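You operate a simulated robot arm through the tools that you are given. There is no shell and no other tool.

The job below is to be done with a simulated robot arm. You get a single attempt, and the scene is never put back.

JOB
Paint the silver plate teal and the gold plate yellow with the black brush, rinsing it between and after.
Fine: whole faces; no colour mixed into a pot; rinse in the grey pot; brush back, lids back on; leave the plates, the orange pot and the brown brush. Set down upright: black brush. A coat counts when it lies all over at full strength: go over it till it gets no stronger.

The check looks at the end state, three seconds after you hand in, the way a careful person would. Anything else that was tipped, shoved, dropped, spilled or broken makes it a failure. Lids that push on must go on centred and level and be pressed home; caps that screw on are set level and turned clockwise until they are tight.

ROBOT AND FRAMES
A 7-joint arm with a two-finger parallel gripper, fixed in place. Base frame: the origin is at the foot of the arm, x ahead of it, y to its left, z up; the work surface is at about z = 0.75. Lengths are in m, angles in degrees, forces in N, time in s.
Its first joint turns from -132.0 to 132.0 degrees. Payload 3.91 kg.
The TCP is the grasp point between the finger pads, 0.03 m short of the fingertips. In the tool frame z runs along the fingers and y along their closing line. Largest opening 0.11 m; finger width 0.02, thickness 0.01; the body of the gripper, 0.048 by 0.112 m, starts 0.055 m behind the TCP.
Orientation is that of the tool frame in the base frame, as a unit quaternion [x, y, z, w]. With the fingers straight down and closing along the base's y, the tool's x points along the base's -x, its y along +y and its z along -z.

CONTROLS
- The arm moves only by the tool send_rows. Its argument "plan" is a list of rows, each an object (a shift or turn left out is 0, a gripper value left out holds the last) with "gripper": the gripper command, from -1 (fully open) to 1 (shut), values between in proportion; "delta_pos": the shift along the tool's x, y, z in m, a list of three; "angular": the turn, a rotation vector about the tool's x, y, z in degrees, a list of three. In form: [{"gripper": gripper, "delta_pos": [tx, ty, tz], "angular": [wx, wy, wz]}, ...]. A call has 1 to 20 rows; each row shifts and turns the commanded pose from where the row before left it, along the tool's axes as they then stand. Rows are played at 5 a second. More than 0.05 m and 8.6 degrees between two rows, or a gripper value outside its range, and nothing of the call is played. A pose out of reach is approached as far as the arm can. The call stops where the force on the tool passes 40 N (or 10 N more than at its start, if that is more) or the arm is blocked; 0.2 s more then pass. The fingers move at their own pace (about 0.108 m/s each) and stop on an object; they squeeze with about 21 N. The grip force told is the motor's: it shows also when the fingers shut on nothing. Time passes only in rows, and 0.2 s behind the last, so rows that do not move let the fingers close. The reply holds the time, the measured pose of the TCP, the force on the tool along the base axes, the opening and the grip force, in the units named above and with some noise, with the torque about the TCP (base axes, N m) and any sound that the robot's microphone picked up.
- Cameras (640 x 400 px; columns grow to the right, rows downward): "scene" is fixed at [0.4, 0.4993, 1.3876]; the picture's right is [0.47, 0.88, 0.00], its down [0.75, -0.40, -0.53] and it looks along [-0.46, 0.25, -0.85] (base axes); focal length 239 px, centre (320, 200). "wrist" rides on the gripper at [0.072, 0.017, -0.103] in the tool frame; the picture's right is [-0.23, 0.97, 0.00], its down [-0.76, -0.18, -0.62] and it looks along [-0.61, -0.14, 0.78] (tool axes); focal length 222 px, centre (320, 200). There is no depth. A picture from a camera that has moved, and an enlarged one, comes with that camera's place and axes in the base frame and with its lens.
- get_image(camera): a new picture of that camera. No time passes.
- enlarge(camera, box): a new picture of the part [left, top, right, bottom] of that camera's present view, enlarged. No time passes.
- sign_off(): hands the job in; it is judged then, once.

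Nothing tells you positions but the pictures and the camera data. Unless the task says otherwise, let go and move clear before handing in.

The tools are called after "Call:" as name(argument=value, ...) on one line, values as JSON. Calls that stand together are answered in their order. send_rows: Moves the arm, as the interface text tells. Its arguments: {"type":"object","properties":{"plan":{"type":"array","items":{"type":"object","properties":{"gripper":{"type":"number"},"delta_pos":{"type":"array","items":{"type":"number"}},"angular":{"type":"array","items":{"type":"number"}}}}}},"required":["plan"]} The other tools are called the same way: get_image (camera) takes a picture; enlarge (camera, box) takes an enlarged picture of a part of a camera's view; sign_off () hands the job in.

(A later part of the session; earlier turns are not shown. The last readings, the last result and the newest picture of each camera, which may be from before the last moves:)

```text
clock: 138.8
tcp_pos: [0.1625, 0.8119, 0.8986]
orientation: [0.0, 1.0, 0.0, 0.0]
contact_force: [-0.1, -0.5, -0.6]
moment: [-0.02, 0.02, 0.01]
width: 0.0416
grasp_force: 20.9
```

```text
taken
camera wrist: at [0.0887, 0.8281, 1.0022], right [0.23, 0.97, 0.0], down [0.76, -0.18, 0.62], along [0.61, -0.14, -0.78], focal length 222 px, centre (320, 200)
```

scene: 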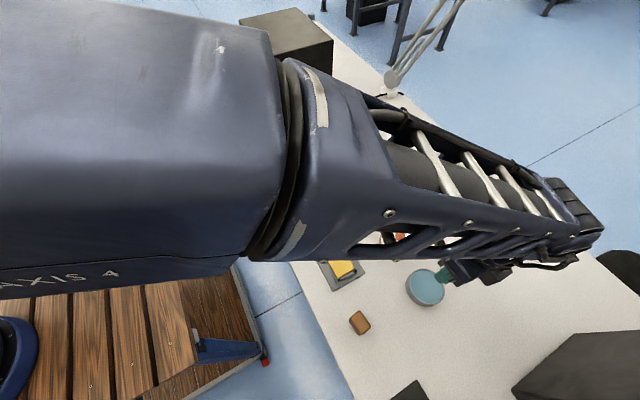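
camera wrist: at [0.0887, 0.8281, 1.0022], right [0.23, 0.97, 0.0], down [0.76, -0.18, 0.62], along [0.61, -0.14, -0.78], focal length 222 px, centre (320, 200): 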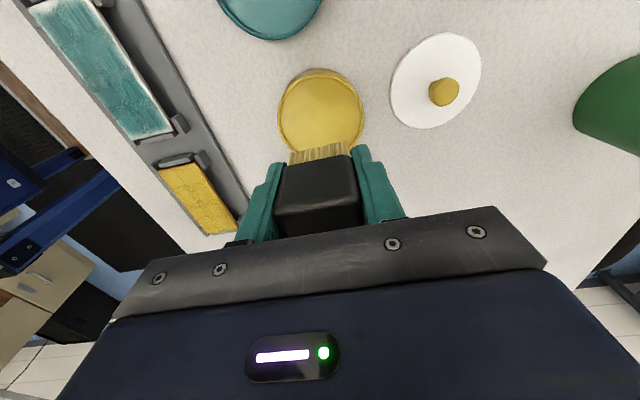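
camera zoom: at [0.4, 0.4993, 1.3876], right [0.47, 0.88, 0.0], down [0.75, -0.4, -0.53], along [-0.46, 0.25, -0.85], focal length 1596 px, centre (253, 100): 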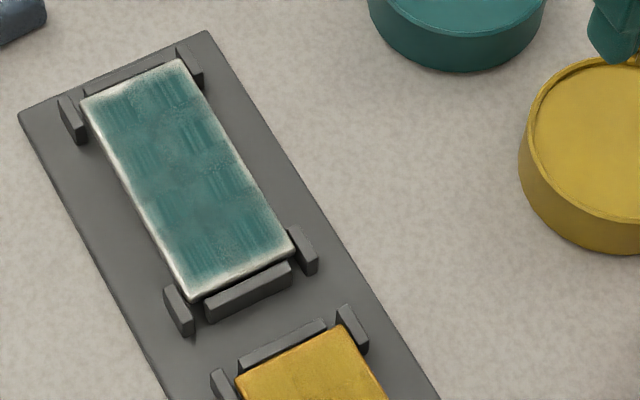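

Call:
send_rows(plan=[{"gripper": 1, "delta_pos": [0, 0, 0.04]}, {"delta_pos": [0, 0, 0.035]}, {"delta_pos": [0, 0, 0.009]}, {"delta_pos": [0, 0, 0.0006]}, {"delta_pos": [0, 0, 0]}])

Call:
send_rows(plan=[{"gripper": 1, "delta_pos": [0, 0, 0.0005]}, {"delta_pos": [0, 0, 0]}])

```text
clock: 140.0
tcp_pos: [0.1631, 0.8127, 0.814]
orientation: [-0.001, 1.0, 0.001, -0.001]
contact_force: [0.1, 0.6, 2.2]
moment: [0.05, -0.06, 0.03]
width: 0.0417
grasp_force: 20.6
```

```text
clock: 140.6
tcp_pos: [0.1625, 0.8118, 0.8142]
orientation: [0.0, 1.0, 0.001, 0.0]
contact_force: [-0.2, 1.9, 4.4]
moment: [0.01, -0.1, 0.03]
width: 0.0415
grasp_force: 20.1
```

Call:
send_rows(plan=[{"gripper": 1, "delta_pos": [0, 0, -0.0015]}, {"delta_pos": [0, 0, -0.02]}, {"delta_pos": [0, 0, -0.02]}, {"delta_pos": [-0.0048, -0.0444, 0]}, {"delta_pos": [-0.0048, -0.0444, 0]}, {"delta_pos": [-0.0048, -0.0444, 0]}, {"delta_pos": [-0.0048, -0.0444, 0]}, {"delta_pos": [0, 0, 0.03]}, {"delta_pos": [0, 0, 0.0152]}, {"delta_pos": [0, 0, 0.0012]}, {"delta_pos": [0, 0.008, 0]}, {"delta_pos": [0, 0.008, 0]}, {"delta_pos": [0, -0.008, 0]}, {"delta_pos": [0, -0.008, 0]}, {"delta_pos": [0, -0.008, 0]}, {"delta_pos": [0, -0.008, 0]}, {"delta_pos": [0, 0, 0]}])

Call:
send_rows(plan=[{"gripper": 1, "delta_pos": [-0.0107, 0, 0]}, {"delta_pos": [-0.0107, 0, 0]}, {"delta_pos": [-0.0107, 0, 0]}, {"delta_pos": [-0.0107, 0, 0]}, {"delta_pos": [-0.0107, 0, 0]}, {"delta_pos": [-0.0107, 0, 0]}, {"delta_pos": [-0.0107, 0, 0]}, {"delta_pos": [-0.0107, 0, 0]}, {"delta_pos": [-0.0107, 0, 0]}, {"delta_pos": [-0.0087, 0, 0]}, {"delta_pos": [0, 0.008, 0]}, {"delta_pos": [0, 0.008, 0]}, {"delta_pos": [0, 0.008, 0]}, {"delta_pos": [0, 0.008, 0]}, {"delta_pos": [0.0107, 0, 0]}, {"delta_pos": [0.0107, 0, 0]}, {"delta_pos": [0.0107, 0, 0]}, {"delta_pos": [0.0107, 0, 0]}, {"delta_pos": [0.0107, 0, 0]}, {"delta_pos": [0.0107, 0, 0]}])

Call:
send_rows(plan=[{"gripper": 1, "delta_pos": [0.0107, 0, 0]}, {"delta_pos": [0.0107, 0, 0]}, {"delta_pos": [0.0107, 0, 0]}, {"delta_pos": [0.0087, 0, 0]}, {"delta_pos": [0, -0.008, 0]}, {"delta_pos": [0, -0.008, 0]}, {"delta_pos": [-0.0107, 0, 0]}, {"delta_pos": [-0.0107, 0, 0]}, {"delta_pos": [-0.0107, 0, 0]}, {"delta_pos": [-0.0107, 0, 0]}, {"delta_pos": [-0.0107, 0, 0]}, {"delta_pos": [-0.0107, 0, 0]}, {"delta_pos": [-0.0107, 0, 0]}, {"delta_pos": [-0.0107, 0, 0]}, {"delta_pos": [-0.0107, 0, 0]}, {"delta_pos": [-0.0087, 0, 0]}, {"delta_pos": [0, 0, 0]}])

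Call:
enlarge(camera="wrist", box=[224, 60, 416, 180])

```text
clock: 144.2
tcp_pos: [0.1824, 0.6179, 0.809]
orientation: [0.001, 1.0, -0.001, 0.0]
contact_force: [-0.1, 0.7, 11.0]
moment: [0.16, -0.12, -0.04]
width: 0.0418
grasp_force: 20.8
```

```text
clock: 148.4
tcp_pos: [0.2227, 0.6511, 0.8085]
orientation: [0.0, 1.0, 0.0, 0.0]
contact_force: [3.4, -0.5, 11.6]
moment: [-0.12, -0.17, 0.05]
width: 0.0417
grasp_force: 21.2
```

```text
clock: 152.0
tcp_pos: [0.287, 0.6338, 0.8089]
orientation: [0.0, 1.0, 0.0, 0.0]
contact_force: [0.3, 0.4, 1.4]
moment: [0.0, -0.01, -0.03]
width: 0.0418
grasp_force: 21.2
```

```text
3.33 times, centred on (320, 120) of wrist
camera zoom: at [0.214, 0.6495, 0.9126], right [0.23, 0.97, 0.0], down [0.76, -0.18, 0.62], along [0.61, -0.14, -0.78], focal length 740 px, centre (320, 467)
```

zoom: 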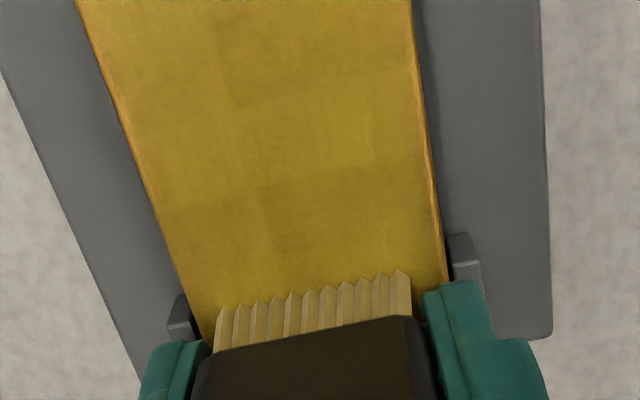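

The gold plate is evenly yellow up to its rims. I'll give it one more fresh load and a full set of passes to be sure it is at full strength.

Call:
send_rows(plan=[{"gripper": 1, "delta_pos": [0, 0, -0.02]}, {"delta_pos": [0, 0, -0.03]}, {"delta_pos": [0.02484, 0.0355, 0]}, {"delta_pos": [0.02484, 0.0355, 0]}, {"delta_pos": [0.02484, 0.0355, 0]}, {"delta_pos": [0.02484, 0.0355, 0]}, {"delta_pos": [0.02484, 0.0356, 0]}, {"delta_pos": [0, 0, 0.03]}, {"delta_pos": [0, 0, 0.013]}, {"delta_pos": [0, 0, 0.0015]}, {"delta_pos": [0, 0, 0]}])

Call:
send_rows(plan=[{"gripper": 1, "delta_pos": [0, 0, 0.0006]}, {"delta_pos": [0, 0, 0]}])

Call:
enlarge(camera="scene", box=[300, 225, 364, 265])

Call:
enlarge(camera="scene", box=[310, 240, 374, 280])

```text
clock: 154.4
tcp_pos: [0.1635, 0.8121, 0.8155]
orientation: [0.001, 1.0, 0.0, 0.0]
contact_force: [-0.2, 0.2, -0.7]
moment: [-0.01, -0.01, -0.01]
width: 0.0417
grasp_force: 21.4
```

```text
clock: 155.0
tcp_pos: [0.1637, 0.8111, 0.8134]
orientation: [0.0, 1.0, 0.0, 0.0]
contact_force: [0.8, -0.6, 0.8]
moment: [-0.01, -0.01, 0.02]
width: 0.0416
grasp_force: 21.5
```

```text
10.00 times, centred on (332, 245) of scene
camera zoom: at [0.4, 0.4993, 1.3876], right [0.47, 0.88, 0.0], down [0.75, -0.4, -0.53], along [-0.46, 0.25, -0.85], focal length 2394 px, centre (200, -250)
```

zoom: 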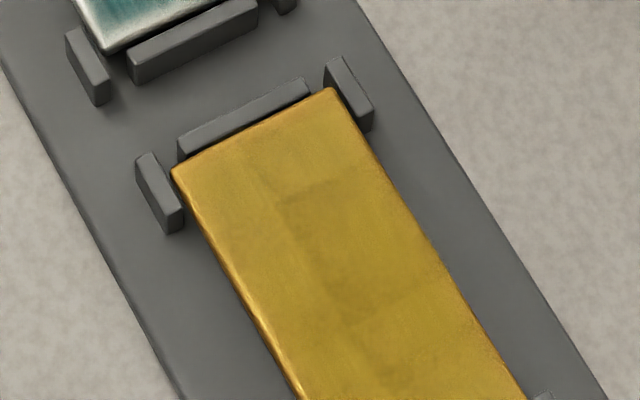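

```text
10.00 times, centred on (342, 260) of scene
camera zoom: at [0.4, 0.4993, 1.3876], right [0.47, 0.88, 0.0], down [0.75, -0.4, -0.53], along [-0.46, 0.25, -0.85], focal length 2394 px, centre (100, -400)
```

zoom: 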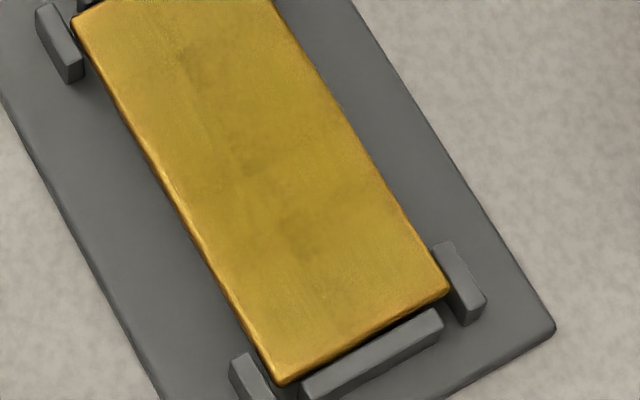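

Call:
send_rows(plan=[{"gripper": 1, "delta_pos": [0, 0, 0.0006]}, {"delta_pos": [0, 0, 0]}])

Call:
send_rows(plan=[{"gripper": 1, "delta_pos": [0, 0, 0.0004]}, {"delta_pos": [0, 0, 0]}])

```text
clock: 155.6
tcp_pos: [0.1643, 0.8106, 0.814]
orientation: [0.0, 1.0, 0.0, 0.001]
contact_force: [0.8, -1.2, 3.7]
moment: [-0.03, -0.11, 0.0]
width: 0.0418
grasp_force: 20.7
```

```text
clock: 156.2
tcp_pos: [0.1635, 0.8121, 0.8134]
orientation: [0.0, 1.0, 0.0, 0.0]
contact_force: [-0.1, 0.8, 11.1]
moment: [-0.02, -0.08, 0.02]
width: 0.0416
grasp_force: 21.2
```

Call:
send_rows(plan=[{"gripper": 1, "delta_pos": [0, 0, -0.0025]}, {"delta_pos": [0, 0, -0.02]}, {"delta_pos": [0, 0, -0.02]}, {"delta_pos": [-0.00424, -0.03978, 0]}, {"delta_pos": [-0.00424, -0.03978, 0]}, {"delta_pos": [-0.00424, -0.03978, 0]}, {"delta_pos": [-0.00424, -0.03978, 0]}, {"delta_pos": [-0.00424, -0.03978, 0]}, {"delta_pos": [0, 0, 0.03]}, {"delta_pos": [0, 0, 0.0152]}, {"delta_pos": [0, 0, 0.0012]}, {"delta_pos": [0, 0, 0]}])

Call:
send_rows(plan=[{"gripper": 1, "delta_pos": [-0.0103, 0, 0.0002]}, {"delta_pos": [-0.0103, 0, 0]}, {"delta_pos": [-0.0103, 0, 0]}, {"delta_pos": [-0.0103, 0, 0]}, {"delta_pos": [-0.0103, 0, 0]}, {"delta_pos": [-0.0103, 0, 0]}, {"delta_pos": [-0.0103, 0, 0]}, {"delta_pos": [-0.0103, 0, 0]}, {"delta_pos": [-0.0103, 0, 0]}, {"delta_pos": [-0.0103, 0, 0]}, {"delta_pos": [0, 0.0106, 0]}, {"delta_pos": [0, 0.0106, 0]}, {"delta_pos": [0, 0.0106, 0]}, {"delta_pos": [0, 0.0105, 0]}, {"delta_pos": [0.0103, 0, 0]}, {"delta_pos": [0.0103, 0, 0]}, {"delta_pos": [0.0103, 0, 0]}, {"delta_pos": [0.0103, 0, 0]}, {"delta_pos": [0.0103, 0, 0]}, {"delta_pos": [0.0103, 0, 0]}])

Call:
send_rows(plan=[{"gripper": 1, "delta_pos": [0.0103, 0, 0]}, {"delta_pos": [0.0103, 0, 0]}, {"delta_pos": [0.0103, 0, 0]}, {"delta_pos": [0.0103, 0, 0]}, {"delta_pos": [0, -0.0106, 0]}, {"delta_pos": [0, -0.0106, 0]}, {"delta_pos": [0, 0, 0]}])

Call:
enlarge(camera="scene", box=[310, 235, 374, 275])

```text
clock: 158.8
tcp_pos: [0.1848, 0.611, 0.81]
orientation: [-0.001, 1.0, 0.0, 0.0]
contact_force: [-0.6, -0.1, -0.9]
moment: [-0.02, -0.03, -0.01]
width: 0.0413
grasp_force: 20.6
```

```text
clock: 163.0
tcp_pos: [0.2248, 0.6548, 0.8087]
orientation: [0.0, 1.0, -0.001, 0.0]
contact_force: [0.8, 0.8, 1.3]
moment: [-0.02, -0.04, -0.02]
width: 0.0415
grasp_force: 20.7
```

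```text
clock: 164.6
tcp_pos: [0.1842, 0.6335, 0.81]
orientation: [0.0, 1.0, -0.001, 0.0]
contact_force: [-0.6, -0.1, 0.4]
moment: [0.03, 0.01, 0.01]
width: 0.0416
grasp_force: 20.8
```

```text
10.00 times, centred on (342, 255) of scene
camera zoom: at [0.4, 0.4993, 1.3876], right [0.47, 0.88, 0.0], down [0.75, -0.4, -0.53], along [-0.46, 0.25, -0.85], focal length 2394 px, centre (100, -350)
```

zoom: 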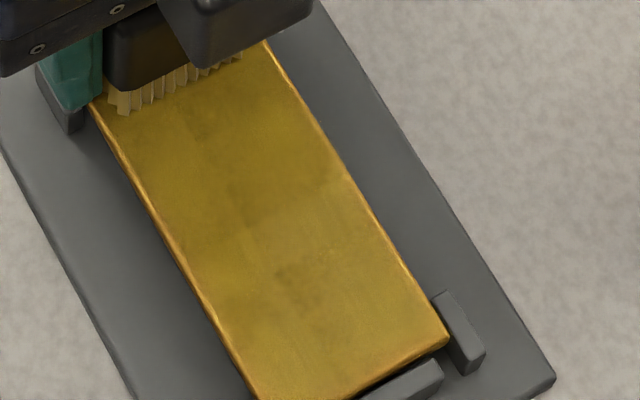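

Call:
send_rows(plan=[{"gripper": 1, "delta_pos": [0.004, -0.008, 0.0005]}, {"delta_pos": [0, -0.008, 0]}, {"delta_pos": [-0.0121, 0, 0]}, {"delta_pos": [-0.0121, 0, 0]}, {"delta_pos": [-0.0121, 0, 0]}, {"delta_pos": [-0.0121, 0, 0]}, {"delta_pos": [-0.0121, 0, 0]}, {"delta_pos": [-0.0121, 0, 0]}, {"delta_pos": [-0.0121, 0, 0]}, {"delta_pos": [-0.0121, 0, 0]}, {"delta_pos": [-0.0121, 0, 0]}, {"delta_pos": [0, 0.008, 0]}, {"delta_pos": [0, 0.008, 0]}, {"delta_pos": [0, 0.008, 0]}, {"delta_pos": [0, 0.008, 0]}, {"delta_pos": [0.0121, 0, 0]}, {"delta_pos": [0.0121, 0, 0]}, {"delta_pos": [0.0121, 0, 0]}, {"delta_pos": [0.0121, 0, 0]}, {"delta_pos": [0.0121, 0, 0]}])

Call:
send_rows(plan=[{"gripper": 1, "delta_pos": [0.0121, 0, 0]}, {"delta_pos": [0.0121, 0, 0]}, {"delta_pos": [0.0121, 0, 0]}, {"delta_pos": [0.0121, 0, 0]}, {"delta_pos": [0, -0.008, 0]}, {"delta_pos": [0, -0.008, 0]}, {"delta_pos": [-0.0121, 0, 0]}, {"delta_pos": [-0.0121, 0, 0]}, {"delta_pos": [-0.0121, 0, 0]}, {"delta_pos": [-0.0121, 0, 0]}, {"delta_pos": [-0.0121, 0, 0]}, {"delta_pos": [-0.0121, 0, 0]}, {"delta_pos": [-0.0121, 0, 0]}, {"delta_pos": [-0.0121, 0, 0]}, {"delta_pos": [-0.0121, 0, 0]}, {"delta_pos": [0, 0, 0]}])

Call:
send_rows(plan=[{"gripper": 1, "delta_pos": [0, 0, -0.02]}, {"delta_pos": [0, 0, -0.03]}, {"delta_pos": [-0.02, 0.0425, -0.005]}, {"delta_pos": [-0.02, 0.0425, -0.005]}, {"delta_pos": [0, 0, 0]}])

Call:
get_image(camera="wrist")

Call:
get_image(camera="scene")

```text
clock: 168.8
tcp_pos: [0.2288, 0.6503, 0.8086]
orientation: [0.0, 1.0, 0.0, -0.001]
contact_force: [1.7, -0.5, 7.6]
moment: [-0.09, -0.12, -0.01]
width: 0.042
grasp_force: 20.6
```

```text
clock: 172.2
tcp_pos: [0.2887, 0.6328, 0.8082]
orientation: [0.0, 1.0, -0.001, 0.0]
contact_force: [-1.9, 0.6, 10.6]
moment: [-0.01, 0.12, 0.02]
width: 0.0416
grasp_force: 21.4
```

```text
clock: 173.4
tcp_pos: [0.3303, 0.7167, 0.8707]
orientation: [0.0, 1.0, 0.0, 0.0]
contact_force: [0.0, -0.8, -0.2]
moment: [0.01, -0.02, -0.01]
width: 0.0417
grasp_force: 21.4
```

```text
taken
camera wrist: at [0.2574, 0.7319, 0.9742], right [0.23, 0.97, 0.0], down [0.76, -0.18, 0.62], along [0.61, -0.14, -0.78], focal length 222 px, centre (320, 200)
```

wrist: 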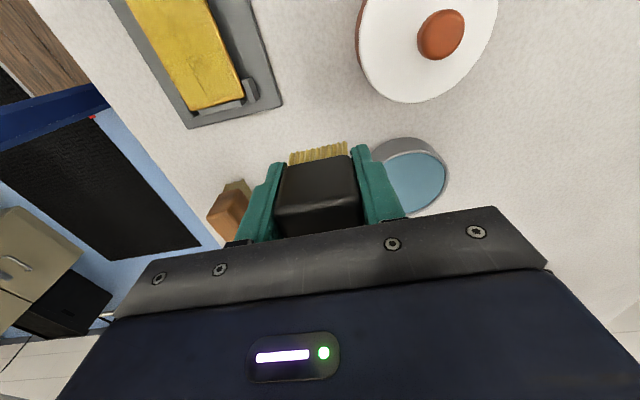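

```text
taken
```

scene: 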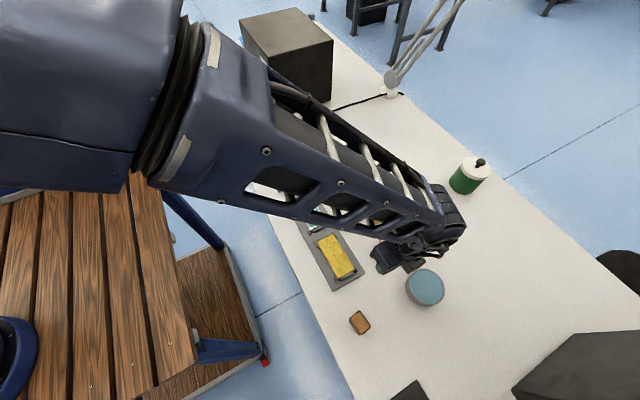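

The gold plate is fully yellow. Now I'll take the brush to the grey pot and rinse it, approaching the water in small steps.

Call:
send_rows(plan=[{"gripper": 1, "delta_pos": [-0.0267, 0.0234, 0]}, {"delta_pos": [-0.0267, 0.0234, 0]}, {"delta_pos": [-0.0267, 0.0234, 0]}, {"delta_pos": [0, 0, 0.03]}, {"delta_pos": [0, 0, 0.023]}, {"delta_pos": [0, 0, 0]}])

Call:
send_rows(plan=[{"gripper": 1, "delta_pos": [0, 0, 0.001]}, {"delta_pos": [0, 0, 0]}])

Call:
send_rows(plan=[{"gripper": 1, "delta_pos": [0, 0, 0.001]}, {"delta_pos": [0, 0, 0]}])

Call:
enlarge(camera="wrist", box=[240, 90, 400, 190])

```text
clock: 174.8
tcp_pos: [0.4106, 0.7877, 0.8149]
orientation: [0.0, 1.0, -0.001, 0.0]
contact_force: [0.4, 0.0, -0.4]
moment: [-0.01, 0.0, -0.03]
width: 0.0414
grasp_force: 20.3
```

```text
clock: 175.4
tcp_pos: [0.4094, 0.7878, 0.813]
orientation: [0.0, 1.0, 0.0, 0.0]
contact_force: [0.1, 0.5, -0.1]
moment: [0.01, 0.01, 0.01]
width: 0.0414
grasp_force: 21.5
```

```text
clock: 176.0
tcp_pos: [0.4096, 0.789, 0.8138]
orientation: [0.0, 1.0, 0.0, 0.0]
contact_force: [-0.1, -1.5, 2.8]
moment: [-0.03, -0.06, -0.01]
width: 0.0414
grasp_force: 20.9
```

```text
4.00 times, centred on (320, 140) of wrist
camera zoom: at [0.3362, 0.8044, 0.9175], right [0.23, 0.97, 0.0], down [0.76, -0.18, 0.62], along [0.61, -0.14, -0.78], focal length 888 px, centre (320, 440)
```

zoom: 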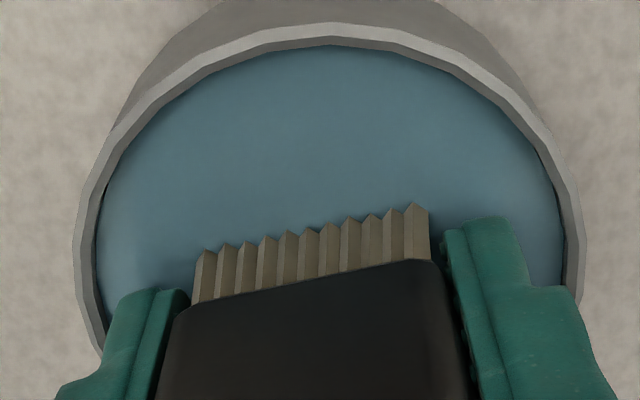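

Water contact made and the bristles show clean. I'll swirl thoroughly, then lift and inspect.

Call:
send_rows(plan=[{"gripper": 1, "delta_pos": [0.005, 0, 0.0003]}, {"delta_pos": [0, 0.005, 0]}, {"delta_pos": [-0.005, 0, 0]}, {"delta_pos": [-0.005, 0, 0]}, {"delta_pos": [0, -0.005, 0]}, {"delta_pos": [0, -0.005, 0]}, {"delta_pos": [0.005, 0, 0]}, {"delta_pos": [0.005, 0, 0]}, {"delta_pos": [0, 0.005, 0]}, {"delta_pos": [0, 0.005, 0]}, {"delta_pos": [-0.005, 0, 0]}, {"delta_pos": [0, -0.005, 0]}, {"delta_pos": [0, 0, -0.003]}, {"delta_pos": [0, 0, 0.003]}, {"delta_pos": [0, 0, 0]}, {"delta_pos": [0, 0, -0.02]}, {"delta_pos": [0, 0, -0.03]}, {"delta_pos": [0, 0, -0.04]}, {"delta_pos": [0, 0, 0]}])

Call:
enlarge(camera="wrist", box=[240, 90, 400, 190])

Call:
enlarge(camera="scene", box=[300, 230, 428, 310])

```text
clock: 180.0
tcp_pos: [0.4091, 0.7884, 0.9036]
orientation: [-0.001, 1.0, 0.0, 0.0]
contact_force: [0.1, -0.3, -1.6]
moment: [-0.04, 0.03, 0.0]
width: 0.0416
grasp_force: 21.0
```

```text
4.00 times, centred on (320, 140) of wrist
camera zoom: at [0.3356, 0.8034, 1.0072], right [0.23, 0.97, 0.0], down [0.76, -0.18, 0.62], along [0.61, -0.14, -0.78], focal length 888 px, centre (320, 440)
```

zoom: 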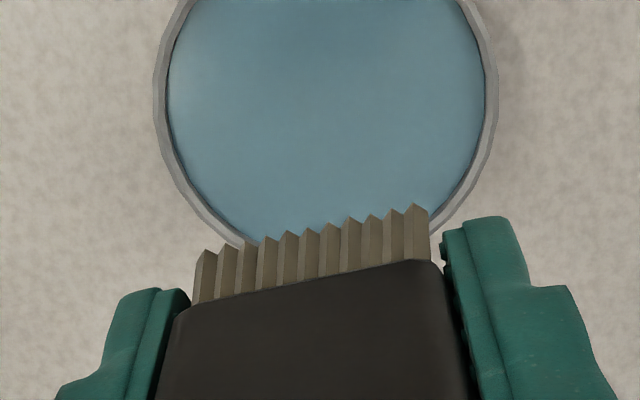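

```text
5.00 times, centred on (364, 270) of scene
camera zoom: at [0.4, 0.4993, 1.3876], right [0.47, 0.88, 0.0], down [0.75, -0.4, -0.53], along [-0.46, 0.25, -0.85], focal length 1197 px, centre (100, -150)
```

zoom: 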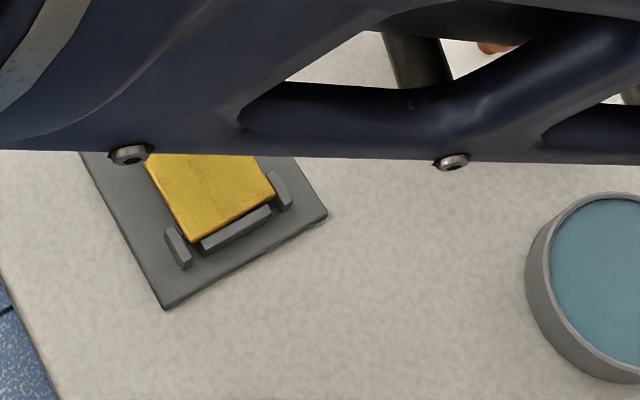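

The brush is clean. Before putting it back I'll use it as a safe viewpoint to inspect the silver plate closely once more, in case it needs more teal.

Call:
send_rows(plan=[{"gripper": 1, "delta_pos": [0, -0.035, 0]}, {"delta_pos": [0, -0.035, 0]}, {"delta_pos": [0.0443, 0, 0]}, {"delta_pos": [0.0443, 0, 0]}, {"delta_pos": [0.0443, 0, 0]}, {"delta_pos": [0.0443, 0, 0]}, {"delta_pos": [0.0443, 0, 0]}, {"delta_pos": [0.0443, 0, 0]}, {"delta_pos": [0.0443, 0, 0]}, {"delta_pos": [0, 0, 0]}])

Call:
get_image(camera="wrist")

Call:
enlarge(camera="wrist", box=[160, 60, 320, 160])

Call:
enlarge(camera="scene", box=[282, 190, 346, 230])

Call:
enlarge(camera="scene", box=[280, 185, 376, 285])

```text
clock: 182.2
tcp_pos: [0.0991, 0.7183, 0.9044]
orientation: [0.0, 1.0, 0.001, 0.0]
contact_force: [0.0, -0.2, -1.3]
moment: [-0.01, -0.01, -0.03]
width: 0.0416
grasp_force: 21.6
```

```text
taken
camera wrist: at [0.0251, 0.7343, 1.0068], right [0.23, 0.97, 0.0], down [0.76, -0.18, 0.62], along [0.61, -0.14, -0.78], focal length 222 px, centre (320, 200)
```

wrist: 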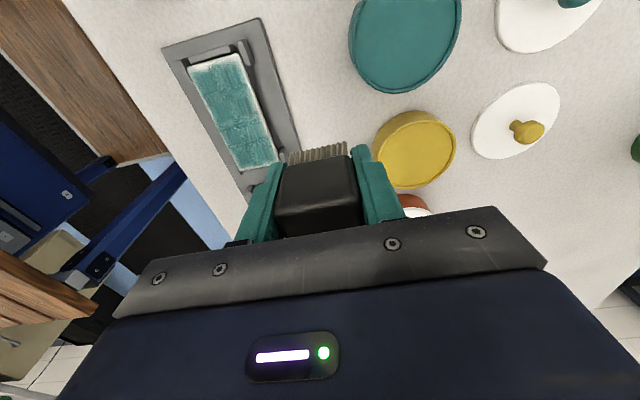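

```text
4.00 times, centred on (240, 110) of wrist
camera zoom: at [0.0251, 0.7343, 1.0068], right [0.23, 0.97, 0.0], down [0.76, -0.18, 0.62], along [0.61, -0.14, -0.78], focal length 888 px, centre (640, 560)
```

zoom: 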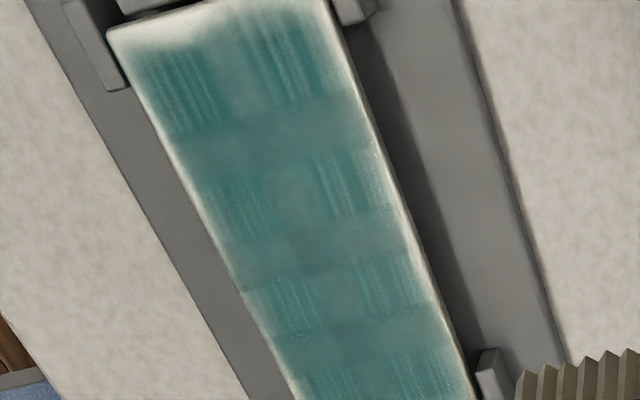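

```text
10.00 times, centred on (314, 210) of scene
camera zoom: at [0.4, 0.4993, 1.3876], right [0.47, 0.88, 0.0], down [0.75, -0.4, -0.53], along [-0.46, 0.25, -0.85], focal length 2394 px, centre (380, 100)
```

zoom: 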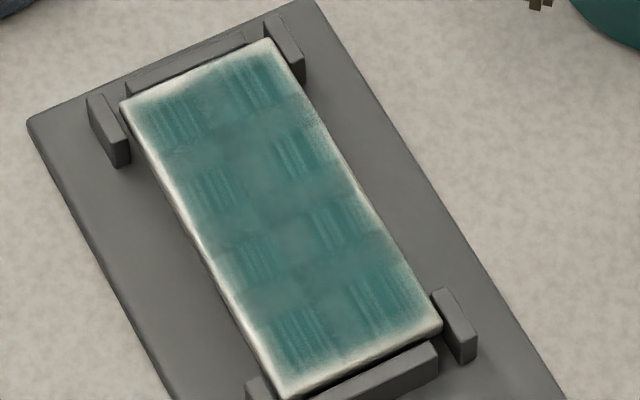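

```text
4.00 times, centred on (328, 235) of scene
camera zoom: at [0.4, 0.4993, 1.3876], right [0.47, 0.88, 0.0], down [0.75, -0.4, -0.53], along [-0.46, 0.25, -0.85], focal length 958 px, centre (288, 60)
```

zoom: 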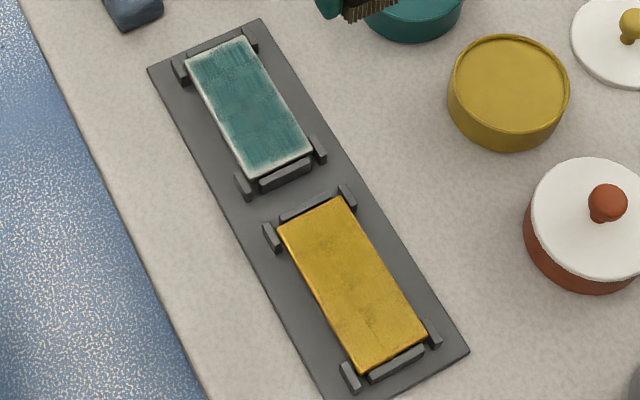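

The coat is drawn in a 4 × 2 pattern of cells, all evenly strong, and it hasn't changed through several fresh loads, so both plates are done. Now I'll take the clean brush back over its home spot and turn it to its original yaw.

Call:
send_rows(plan=[{"gripper": 1, "delta_pos": [-0.04786, 0, 0]}, {"delta_pos": [-0.04786, 0, 0]}, {"delta_pos": [-0.04786, 0, 0]}, {"delta_pos": [-0.04786, 0, 0]}, {"delta_pos": [-0.04786, 0, 0]}, {"delta_pos": [-0.04786, 0, 0]}, {"delta_pos": [-0.04786, 0, 0]}, {"delta_pos": [-0.04788, 0, 0]}, {"delta_pos": [0, -0.036, 0]}, {"angular": [0, 0, -5.45]}, {"angular": [0, 0, -5.45]}, {"delta_pos": [0, 0, 0.045]}, {"delta_pos": [0, 0, 0.04]}, {"delta_pos": [0, 0, 0]}])

Call:
get_image(camera="wrist")

Call:
get_image(camera="scene")

```text
clock: 185.2
tcp_pos: [0.4827, 0.6826, 0.8184]
orientation: [-0.095, 0.996, 0.0, 0.0]
contact_force: [0.5, 0.3, -1.0]
moment: [0.0, 0.02, -0.02]
width: 0.0416
grasp_force: 21.1
```

```text
taken
camera wrist: at [0.4072, 0.6848, 0.9218], right [0.04, 1.0, 0.0], down [0.78, -0.03, 0.62], along [0.62, -0.02, -0.78], focal length 222 px, centre (320, 200)
```

wrist: 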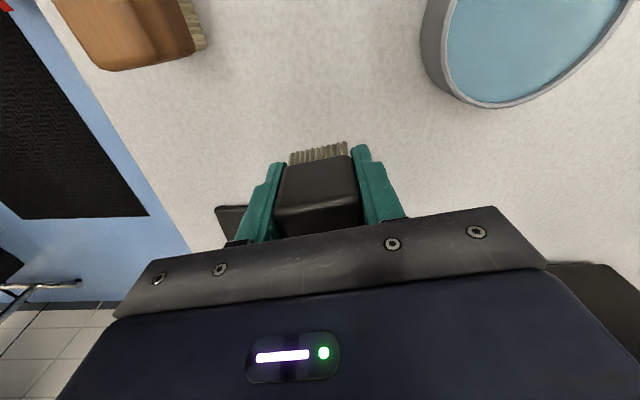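

```text
taken
```

scene: 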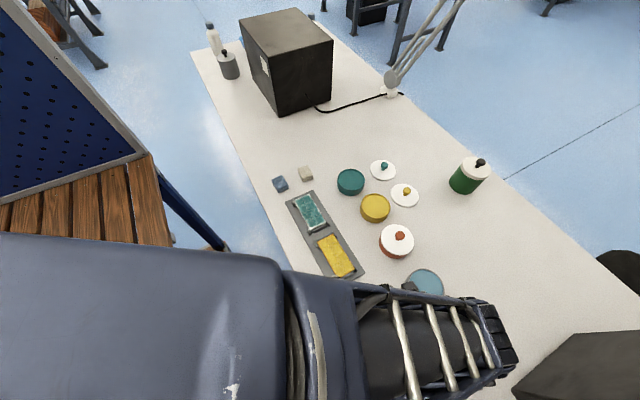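

Call:
send_rows(plan=[{"gripper": 1, "delta_pos": [0, 0, 0.02]}, {"delta_pos": [0, 0, 0.0086]}, {"delta_pos": [0, 0, 0]}])

Call:
send_rows(plan=[{"gripper": 1, "delta_pos": [0, 0, 0.0015]}, {"delta_pos": [0, 0, 0]}])

Call:
send_rows(plan=[{"gripper": 1, "delta_pos": [0, 0, 0.001]}, {"delta_pos": [0, 0, 0]}])

Call:
send_rows(plan=[{"gripper": 1, "delta_pos": [0, 0, 0.001]}, {"delta_pos": [0, 0, 0]}])

```text
clock: 186.0
tcp_pos: [0.4821, 0.6829, 0.7893]
orientation: [-0.095, 0.995, 0.0, 0.0]
contact_force: [0.5, 0.1, -0.8]
moment: [0.01, 0.0, -0.02]
width: 0.0413
grasp_force: 20.7
```

```text
clock: 186.6
tcp_pos: [0.4828, 0.683, 0.7869]
orientation: [-0.095, 0.995, 0.0, 0.0]
contact_force: [0.1, -0.3, -0.8]
moment: [0.04, -0.01, 0.02]
width: 0.0414
grasp_force: 20.7
```

```text
clock: 187.2
tcp_pos: [0.481, 0.6839, 0.7871]
orientation: [-0.094, 0.996, 0.001, -0.001]
contact_force: [0.0, -0.3, -0.9]
moment: [-0.04, 0.01, -0.03]
width: 0.0416
grasp_force: 21.2
```

```text
clock: 187.8
tcp_pos: [0.482, 0.6827, 0.7852]
orientation: [-0.094, 0.996, 0.001, 0.0]
contact_force: [1.0, 0.1, -1.3]
moment: [0.04, -0.02, -0.03]
width: 0.0415
grasp_force: 20.7
```

Call:
send_rows(plan=[{"gripper": 1, "delta_pos": [0, 0, 0.001]}, {"delta_pos": [0, 0, 0]}])

Call:
send_rows(plan=[{"gripper": 1, "delta_pos": [0, 0, 0.0008]}, {"delta_pos": [0, 0, 0]}])

Call:
send_rows(plan=[{"gripper": 1, "delta_pos": [0, 0, 0.0007]}, {"delta_pos": [0, 0, 0]}])

Call:
enlarge(camera="wrist", box=[240, 110, 400, 210])

```text
clock: 188.4
tcp_pos: [0.482, 0.683, 0.7841]
orientation: [-0.094, 0.996, 0.0, -0.001]
contact_force: [-0.1, 0.1, -0.9]
moment: [0.03, -0.02, 0.0]
width: 0.0417
grasp_force: 20.7
```

```text
clock: 189.0
tcp_pos: [0.4831, 0.6834, 0.7832]
orientation: [-0.096, 0.995, 0.0, 0.0]
contact_force: [-1.6, 0.3, 0.2]
moment: [-0.01, -0.01, -0.01]
width: 0.0416
grasp_force: 20.9
```

```text
clock: 189.6
tcp_pos: [0.4825, 0.6828, 0.7826]
orientation: [-0.095, 0.995, 0.0, 0.0]
contact_force: [0.0, -0.7, -0.7]
moment: [-0.01, -0.01, -0.02]
width: 0.0416
grasp_force: 20.8
```

```text
4.00 times, centred on (320, 160) of wrist
camera zoom: at [0.4071, 0.6845, 0.8869], right [0.04, 1.0, 0.0], down [0.78, -0.03, 0.62], along [0.62, -0.02, -0.78], focal length 888 px, centre (320, 360)
```

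zoom: 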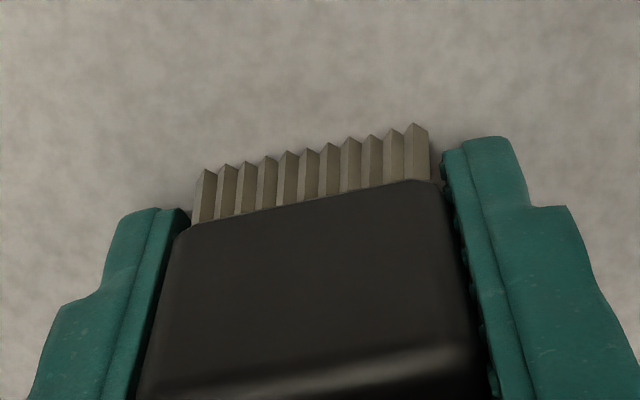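

Call:
send_rows(plan=[{"gripper": 1, "delta_pos": [0, 0, 0.0006]}, {"delta_pos": [0, 0, 0]}])

Call:
send_rows(plan=[{"gripper": 1, "delta_pos": [0, 0, 0.0006]}, {"delta_pos": [0, 0, 0]}])

Call:
send_rows(plan=[{"gripper": 1, "delta_pos": [0, 0, 0.0005]}, {"delta_pos": [0, 0, 0]}])

```text
clock: 190.2
tcp_pos: [0.4817, 0.6827, 0.7828]
orientation: [-0.095, 0.995, 0.001, 0.0]
contact_force: [1.1, 0.3, 2.4]
moment: [0.03, -0.09, -0.03]
width: 0.0417
grasp_force: 21.6
```

```text
clock: 190.8
tcp_pos: [0.4819, 0.6832, 0.7816]
orientation: [-0.095, 0.995, 0.0, 0.0]
contact_force: [-0.5, -0.1, 11.8]
moment: [0.01, -0.12, -0.01]
width: 0.0416
grasp_force: 21.5
```

```text
clock: 191.4
tcp_pos: [0.4814, 0.6825, 0.7829]
orientation: [-0.095, 0.995, 0.001, -0.001]
contact_force: [-4.0, -1.3, 19.7]
moment: [-0.04, -0.02, 0.0]
width: 0.0416
grasp_force: 20.7
```

The bristles are firmly on the table. I'll ease the pressure off, open the fingers, and rise straight up.

Call:
send_rows(plan=[{"gripper": 1, "delta_pos": [0, 0, -0.0008]}, {"delta_pos": [0, 0, 0]}, {"gripper": 0.0}, {"gripper": -0.27}, {"gripper": -0.27}, {"gripper": -0.27}])

Call:
enlarge(camera="wrist", box=[240, 110, 400, 210])

```text
clock: 192.8
tcp_pos: [0.4827, 0.6828, 0.782]
orientation: [-0.096, 0.995, 0.0, -0.001]
contact_force: [-0.4, 0.5, 0.3]
moment: [0.01, 0.01, -0.01]
width: 0.07
grasp_force: 0.1
```

```text
4.00 times, centred on (320, 160) of wrist
camera zoom: at [0.4074, 0.6842, 0.8861], right [0.04, 1.0, 0.0], down [0.78, -0.03, 0.62], along [0.62, -0.02, -0.78], focal length 888 px, centre (320, 360)
```

zoom: 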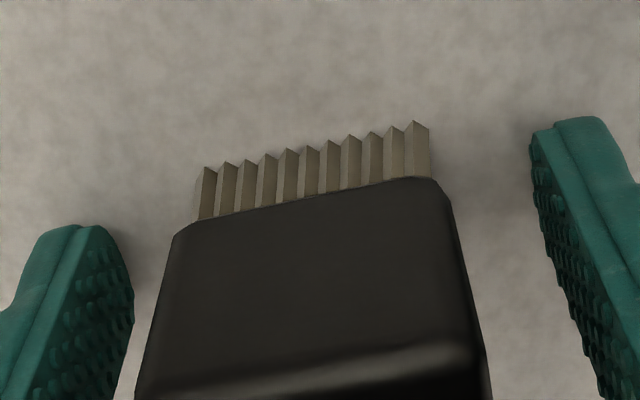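

Call:
send_rows(plan=[{"gripper": -0.27, "delta_pos": [0, 0, -0.02]}, {"delta_pos": [0, 0, -0.03]}, {"delta_pos": [0, 0, -0.05]}, {"delta_pos": [0, 0, -0.05]}, {"delta_pos": [0, 0, 0]}])

Call:
get_image(camera="wrist")

Call:
enlarge(camera="wrist", box=[272, 80, 368, 140])

```text
clock: 194.0
tcp_pos: [0.4836, 0.682, 0.934]
orientation: [-0.095, 0.996, 0.0, 0.0]
contact_force: [0.5, 0.6, 0.3]
moment: [0.02, 0.02, 0.02]
width: 0.0701
grasp_force: 0.0
```

```text
taken
camera wrist: at [0.4081, 0.6837, 1.0378], right [0.04, 1.0, 0.0], down [0.78, -0.03, 0.62], along [0.62, -0.02, -0.78], focal length 222 px, centre (320, 200)
```

wrist: 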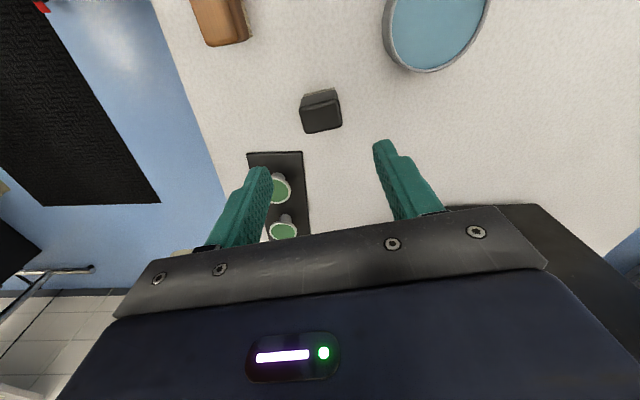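

```text
6.67 times, centred on (320, 110) of wrist
camera zoom: at [0.4081, 0.6837, 1.0378], right [0.04, 1.0, 0.0], down [0.78, -0.03, 0.62], along [0.62, -0.02, -0.78], focal length 1481 px, centre (320, 800)
```

zoom: 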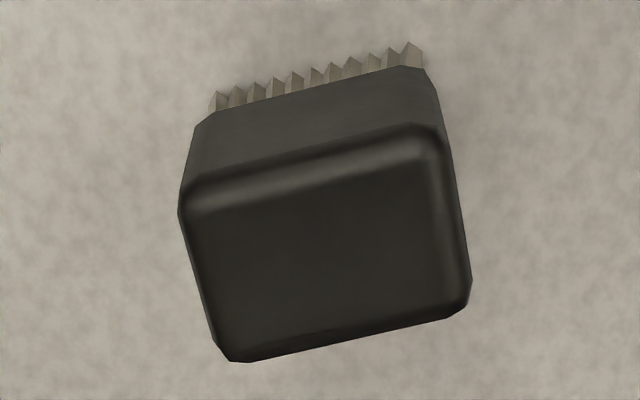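

The black brush stands upright on its home spot. Next are the lids: I'll square the tool up and go above the teal lid's knob near (0.0505, 0.928).

Call:
send_rows(plan=[{"gripper": -0.27, "angular": [0, 0, 5.45]}, {"angular": [0, 0, 5.45]}, {"delta_pos": [0.0432, 0.02455, 0]}, {"delta_pos": [0.0432, 0.02455, 0]}, {"delta_pos": [0.0432, 0.02455, 0]}, {"delta_pos": [0.0432, 0.02455, 0]}, {"delta_pos": [0.0432, 0.02455, 0]}, {"delta_pos": [0.0432, 0.02455, 0]}, {"delta_pos": [0.0432, 0.02455, 0]}, {"delta_pos": [0.0432, 0.02455, 0]}, {"delta_pos": [0.0432, 0.02455, 0]}, {"delta_pos": [0.0432, 0.02455, 0]}, {"delta_pos": [0, 0, 0]}])

Call:
get_image(camera="wrist")

Call:
enlarge(camera="wrist", box=[240, 60, 400, 160])

Call:
get_image(camera="scene")

```text
clock: 196.8
tcp_pos: [0.0523, 0.9289, 0.9315]
orientation: [-0.001, 1.0, 0.0, 0.0]
contact_force: [0.4, 0.5, 0.6]
moment: [0.01, 0.02, 0.05]
width: 0.0697
grasp_force: 0.1
```

```text
taken
camera wrist: at [-0.0219, 0.9454, 1.0353], right [0.23, 0.97, 0.0], down [0.76, -0.18, 0.62], along [0.61, -0.14, -0.78], focal length 222 px, centre (320, 200)
```

wrist: 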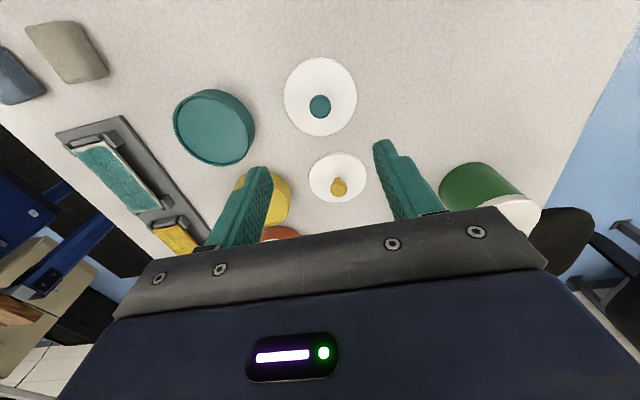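

```text
4.00 times, centred on (320, 110) of wrist
camera zoom: at [-0.0219, 0.9454, 1.0353], right [0.23, 0.97, 0.0], down [0.76, -0.18, 0.62], along [0.61, -0.14, -0.78], focal length 888 px, centre (320, 560)
```

zoom: 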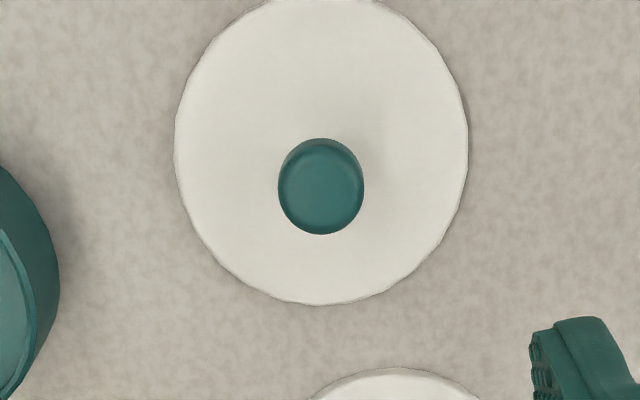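

```text
taken
```

scene: 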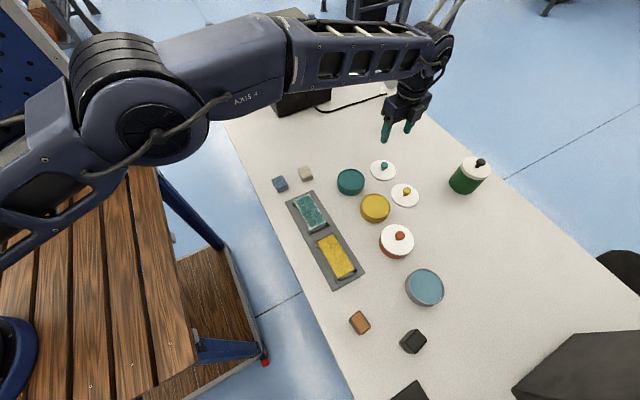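

Everything looks undisturbed, and the teal lid's knob is dead under the TCP at (0.0505, 0.928). I'll descend so the fingertips stay just above the lid's disc, then close on the knob.

Call:
send_rows(plan=[{"gripper": -0.27, "delta_pos": [0.0003, 0, 0.045]}, {"delta_pos": [0, 0, 0.045]}, {"delta_pos": [0, 0, 0.03]}, {"delta_pos": [0, 0, 0.0146]}, {"delta_pos": [0, 0, 0.005]}, {"delta_pos": [0, 0, 0]}])

Call:
enlarge(camera="wrist", box=[240, 90, 400, 190])

Call:
enlarge(camera="scene", box=[344, 140, 424, 190])

```text
clock: 198.2
tcp_pos: [0.0498, 0.9273, 0.7928]
orientation: [-0.001, 1.0, 0.0, 0.001]
contact_force: [-0.5, 0.5, -0.2]
moment: [0.0, -0.02, -0.01]
width: 0.07
grasp_force: 0.0
```

```text
4.00 times, centred on (320, 140) of wrist
camera zoom: at [-0.0232, 0.9433, 0.897], right [0.23, 0.97, 0.0], down [0.76, -0.18, 0.62], along [0.61, -0.14, -0.78], focal length 888 px, centre (320, 440)
```

zoom: 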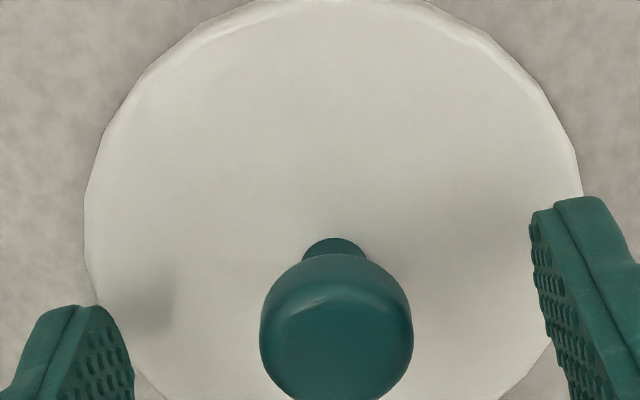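

```text
8.00 times, centred on (384, 165) of scene
camera zoom: at [0.4, 0.4993, 1.3876], right [0.47, 0.88, 0.0], down [0.75, -0.4, -0.53], along [-0.46, 0.25, -0.85], focal length 1915 px, centre (-192, 480)
```

zoom: 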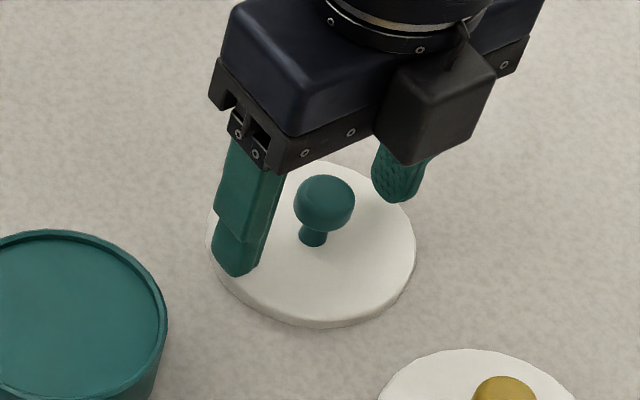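

Call:
send_rows(plan=[{"gripper": 1}, {"gripper": 1}, {"gripper": 1}, {"gripper": 1}])

Call:
enlarge(camera="wrist", box=[240, 90, 400, 190])

Call:
enlarge(camera="scene", box=[344, 140, 424, 190])

```text
clock: 199.2
tcp_pos: [0.0494, 0.9272, 0.7935]
orientation: [0.0, 1.0, 0.0, 0.0]
contact_force: [-0.9, 0.4, 0.9]
moment: [0.02, 0.01, 0.04]
width: 0.0222
grasp_force: 21.4
```

```text
4.00 times, centred on (320, 140) of wrist
camera zoom: at [-0.0232, 0.9433, 0.8971], right [0.23, 0.97, 0.0], down [0.76, -0.18, 0.62], along [0.61, -0.14, -0.78], focal length 888 px, centre (320, 440)
```

zoom: 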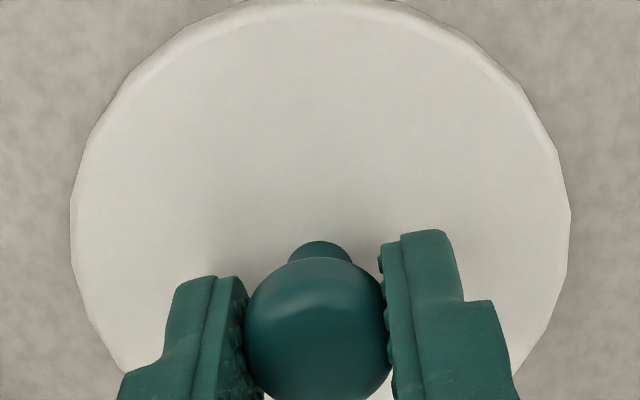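

```text
8.00 times, centred on (384, 165) of scene
camera zoom: at [0.4, 0.4993, 1.3876], right [0.47, 0.88, 0.0], down [0.75, -0.4, -0.53], along [-0.46, 0.25, -0.85], focal length 1915 px, centre (-192, 480)
```

zoom: 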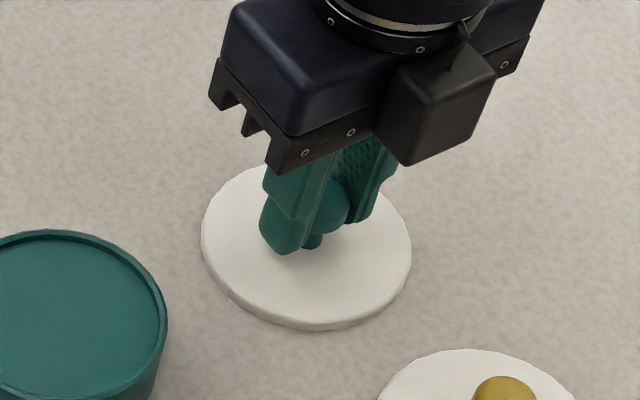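

The knob is gripped. I'll lift the lid straight up and carry it over to the teal pot, holding it above the rim to check that it hangs level and centred.

Call:
send_rows(plan=[{"gripper": 1, "delta_pos": [0, 0, -0.01]}, {"delta_pos": [0, 0, -0.03]}, {"delta_pos": [0, 0, -0.04]}, {"delta_pos": [0.0005, -0.043, 0]}, {"delta_pos": [0.0005, -0.043, 0]}, {"delta_pos": [0.0005, -0.0428, 0]}, {"delta_pos": [0, 0, 0.02]}, {"delta_pos": [0, 0, 0.01]}, {"delta_pos": [0, 0, 0]}, {"delta_pos": [0, 0, 0]}])

Call:
get_image(camera="wrist")

Call:
enlarge(camera="scene", box=[310, 150, 390, 200])

Call:
enlarge(camera="wrist", box=[200, 60, 440, 210])

```text
clock: 201.4
tcp_pos: [0.0482, 0.7991, 0.8437]
orientation: [0.0, 1.0, -0.001, 0.001]
contact_force: [0.4, 0.7, -1.3]
moment: [0.03, 0.01, -0.06]
width: 0.0223
grasp_force: 20.5
```

```text
taken
camera wrist: at [-0.0252, 0.815, 0.947], right [0.23, 0.97, 0.0], down [0.76, -0.18, 0.62], along [0.61, -0.14, -0.78], focal length 222 px, centre (320, 200)
```

wrist: 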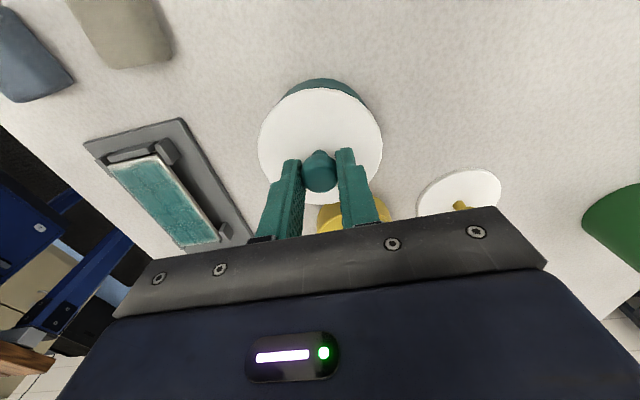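

```text
8.00 times, centred on (350, 175) of scene
camera zoom: at [0.4, 0.4993, 1.3876], right [0.47, 0.88, 0.0], down [0.75, -0.4, -0.53], along [-0.46, 0.25, -0.85], focal length 1915 px, centre (80, 400)
```

zoom: 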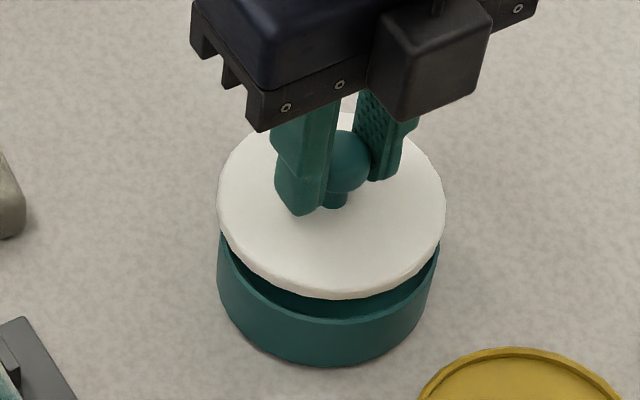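

```text
2.67 times, centred on (320, 135) of wrist
camera zoom: at [-0.0252, 0.815, 0.947], right [0.23, 0.97, 0.0], down [0.76, -0.18, 0.62], along [0.61, -0.14, -0.78], focal length 592 px, centre (320, 373)
```

zoom: 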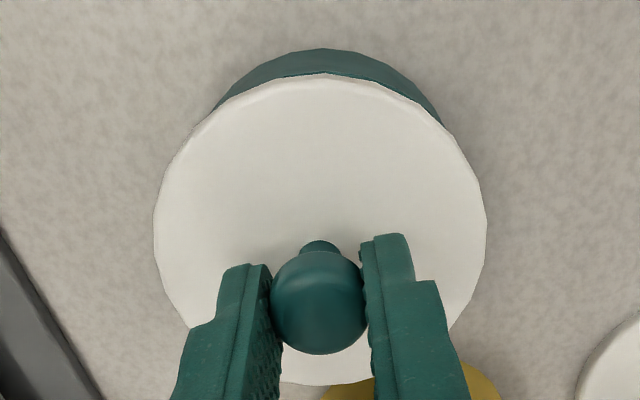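

The lid hangs level but looks about 2 mm short in +y relative to the pot. I'll nudge it over, lower it closer to the rim and check again.

Call:
send_rows(plan=[{"gripper": 1, "delta_pos": [-0.0006, 0.0018, 0]}, {"delta_pos": [0, 0, 0.01]}, {"delta_pos": [0, 0, 0]}])

Call:
enlarge(camera="scene", box=[310, 150, 390, 200])

Call:
enlarge(camera="wrist", box=[240, 60, 400, 160])

```text
clock: 202.2
tcp_pos: [0.0481, 0.803, 0.8333]
orientation: [0.0, 1.0, -0.001, 0.0]
contact_force: [-0.2, 0.3, 0.1]
moment: [0.02, 0.0, -0.02]
width: 0.0219
grasp_force: 21.0
```

```text
8.00 times, centred on (350, 175) of scene
camera zoom: at [0.4, 0.4993, 1.3876], right [0.47, 0.88, 0.0], down [0.75, -0.4, -0.53], along [-0.46, 0.25, -0.85], focal length 1915 px, centre (80, 400)
```

zoom: 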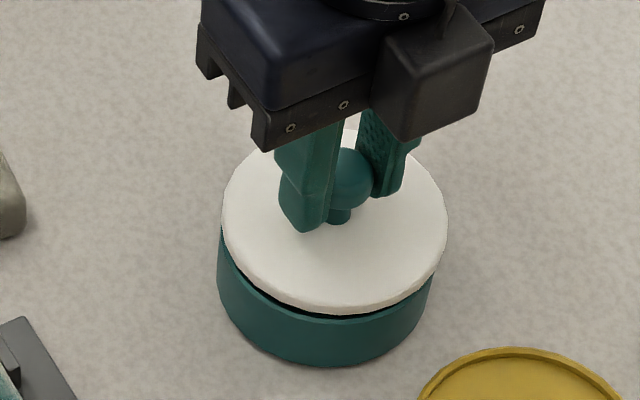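

```text
4.00 times, centred on (320, 110) of wrist
camera zoom: at [-0.0244, 0.8175, 0.9363], right [0.23, 0.97, 0.0], down [0.76, -0.18, 0.62], along [0.61, -0.14, -0.78], focal length 888 px, centre (320, 560)
```

zoom: 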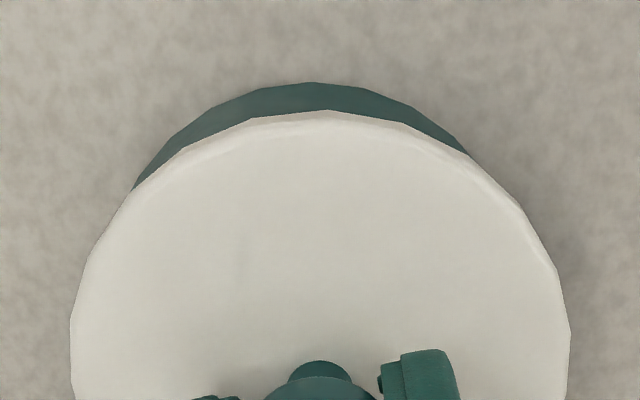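

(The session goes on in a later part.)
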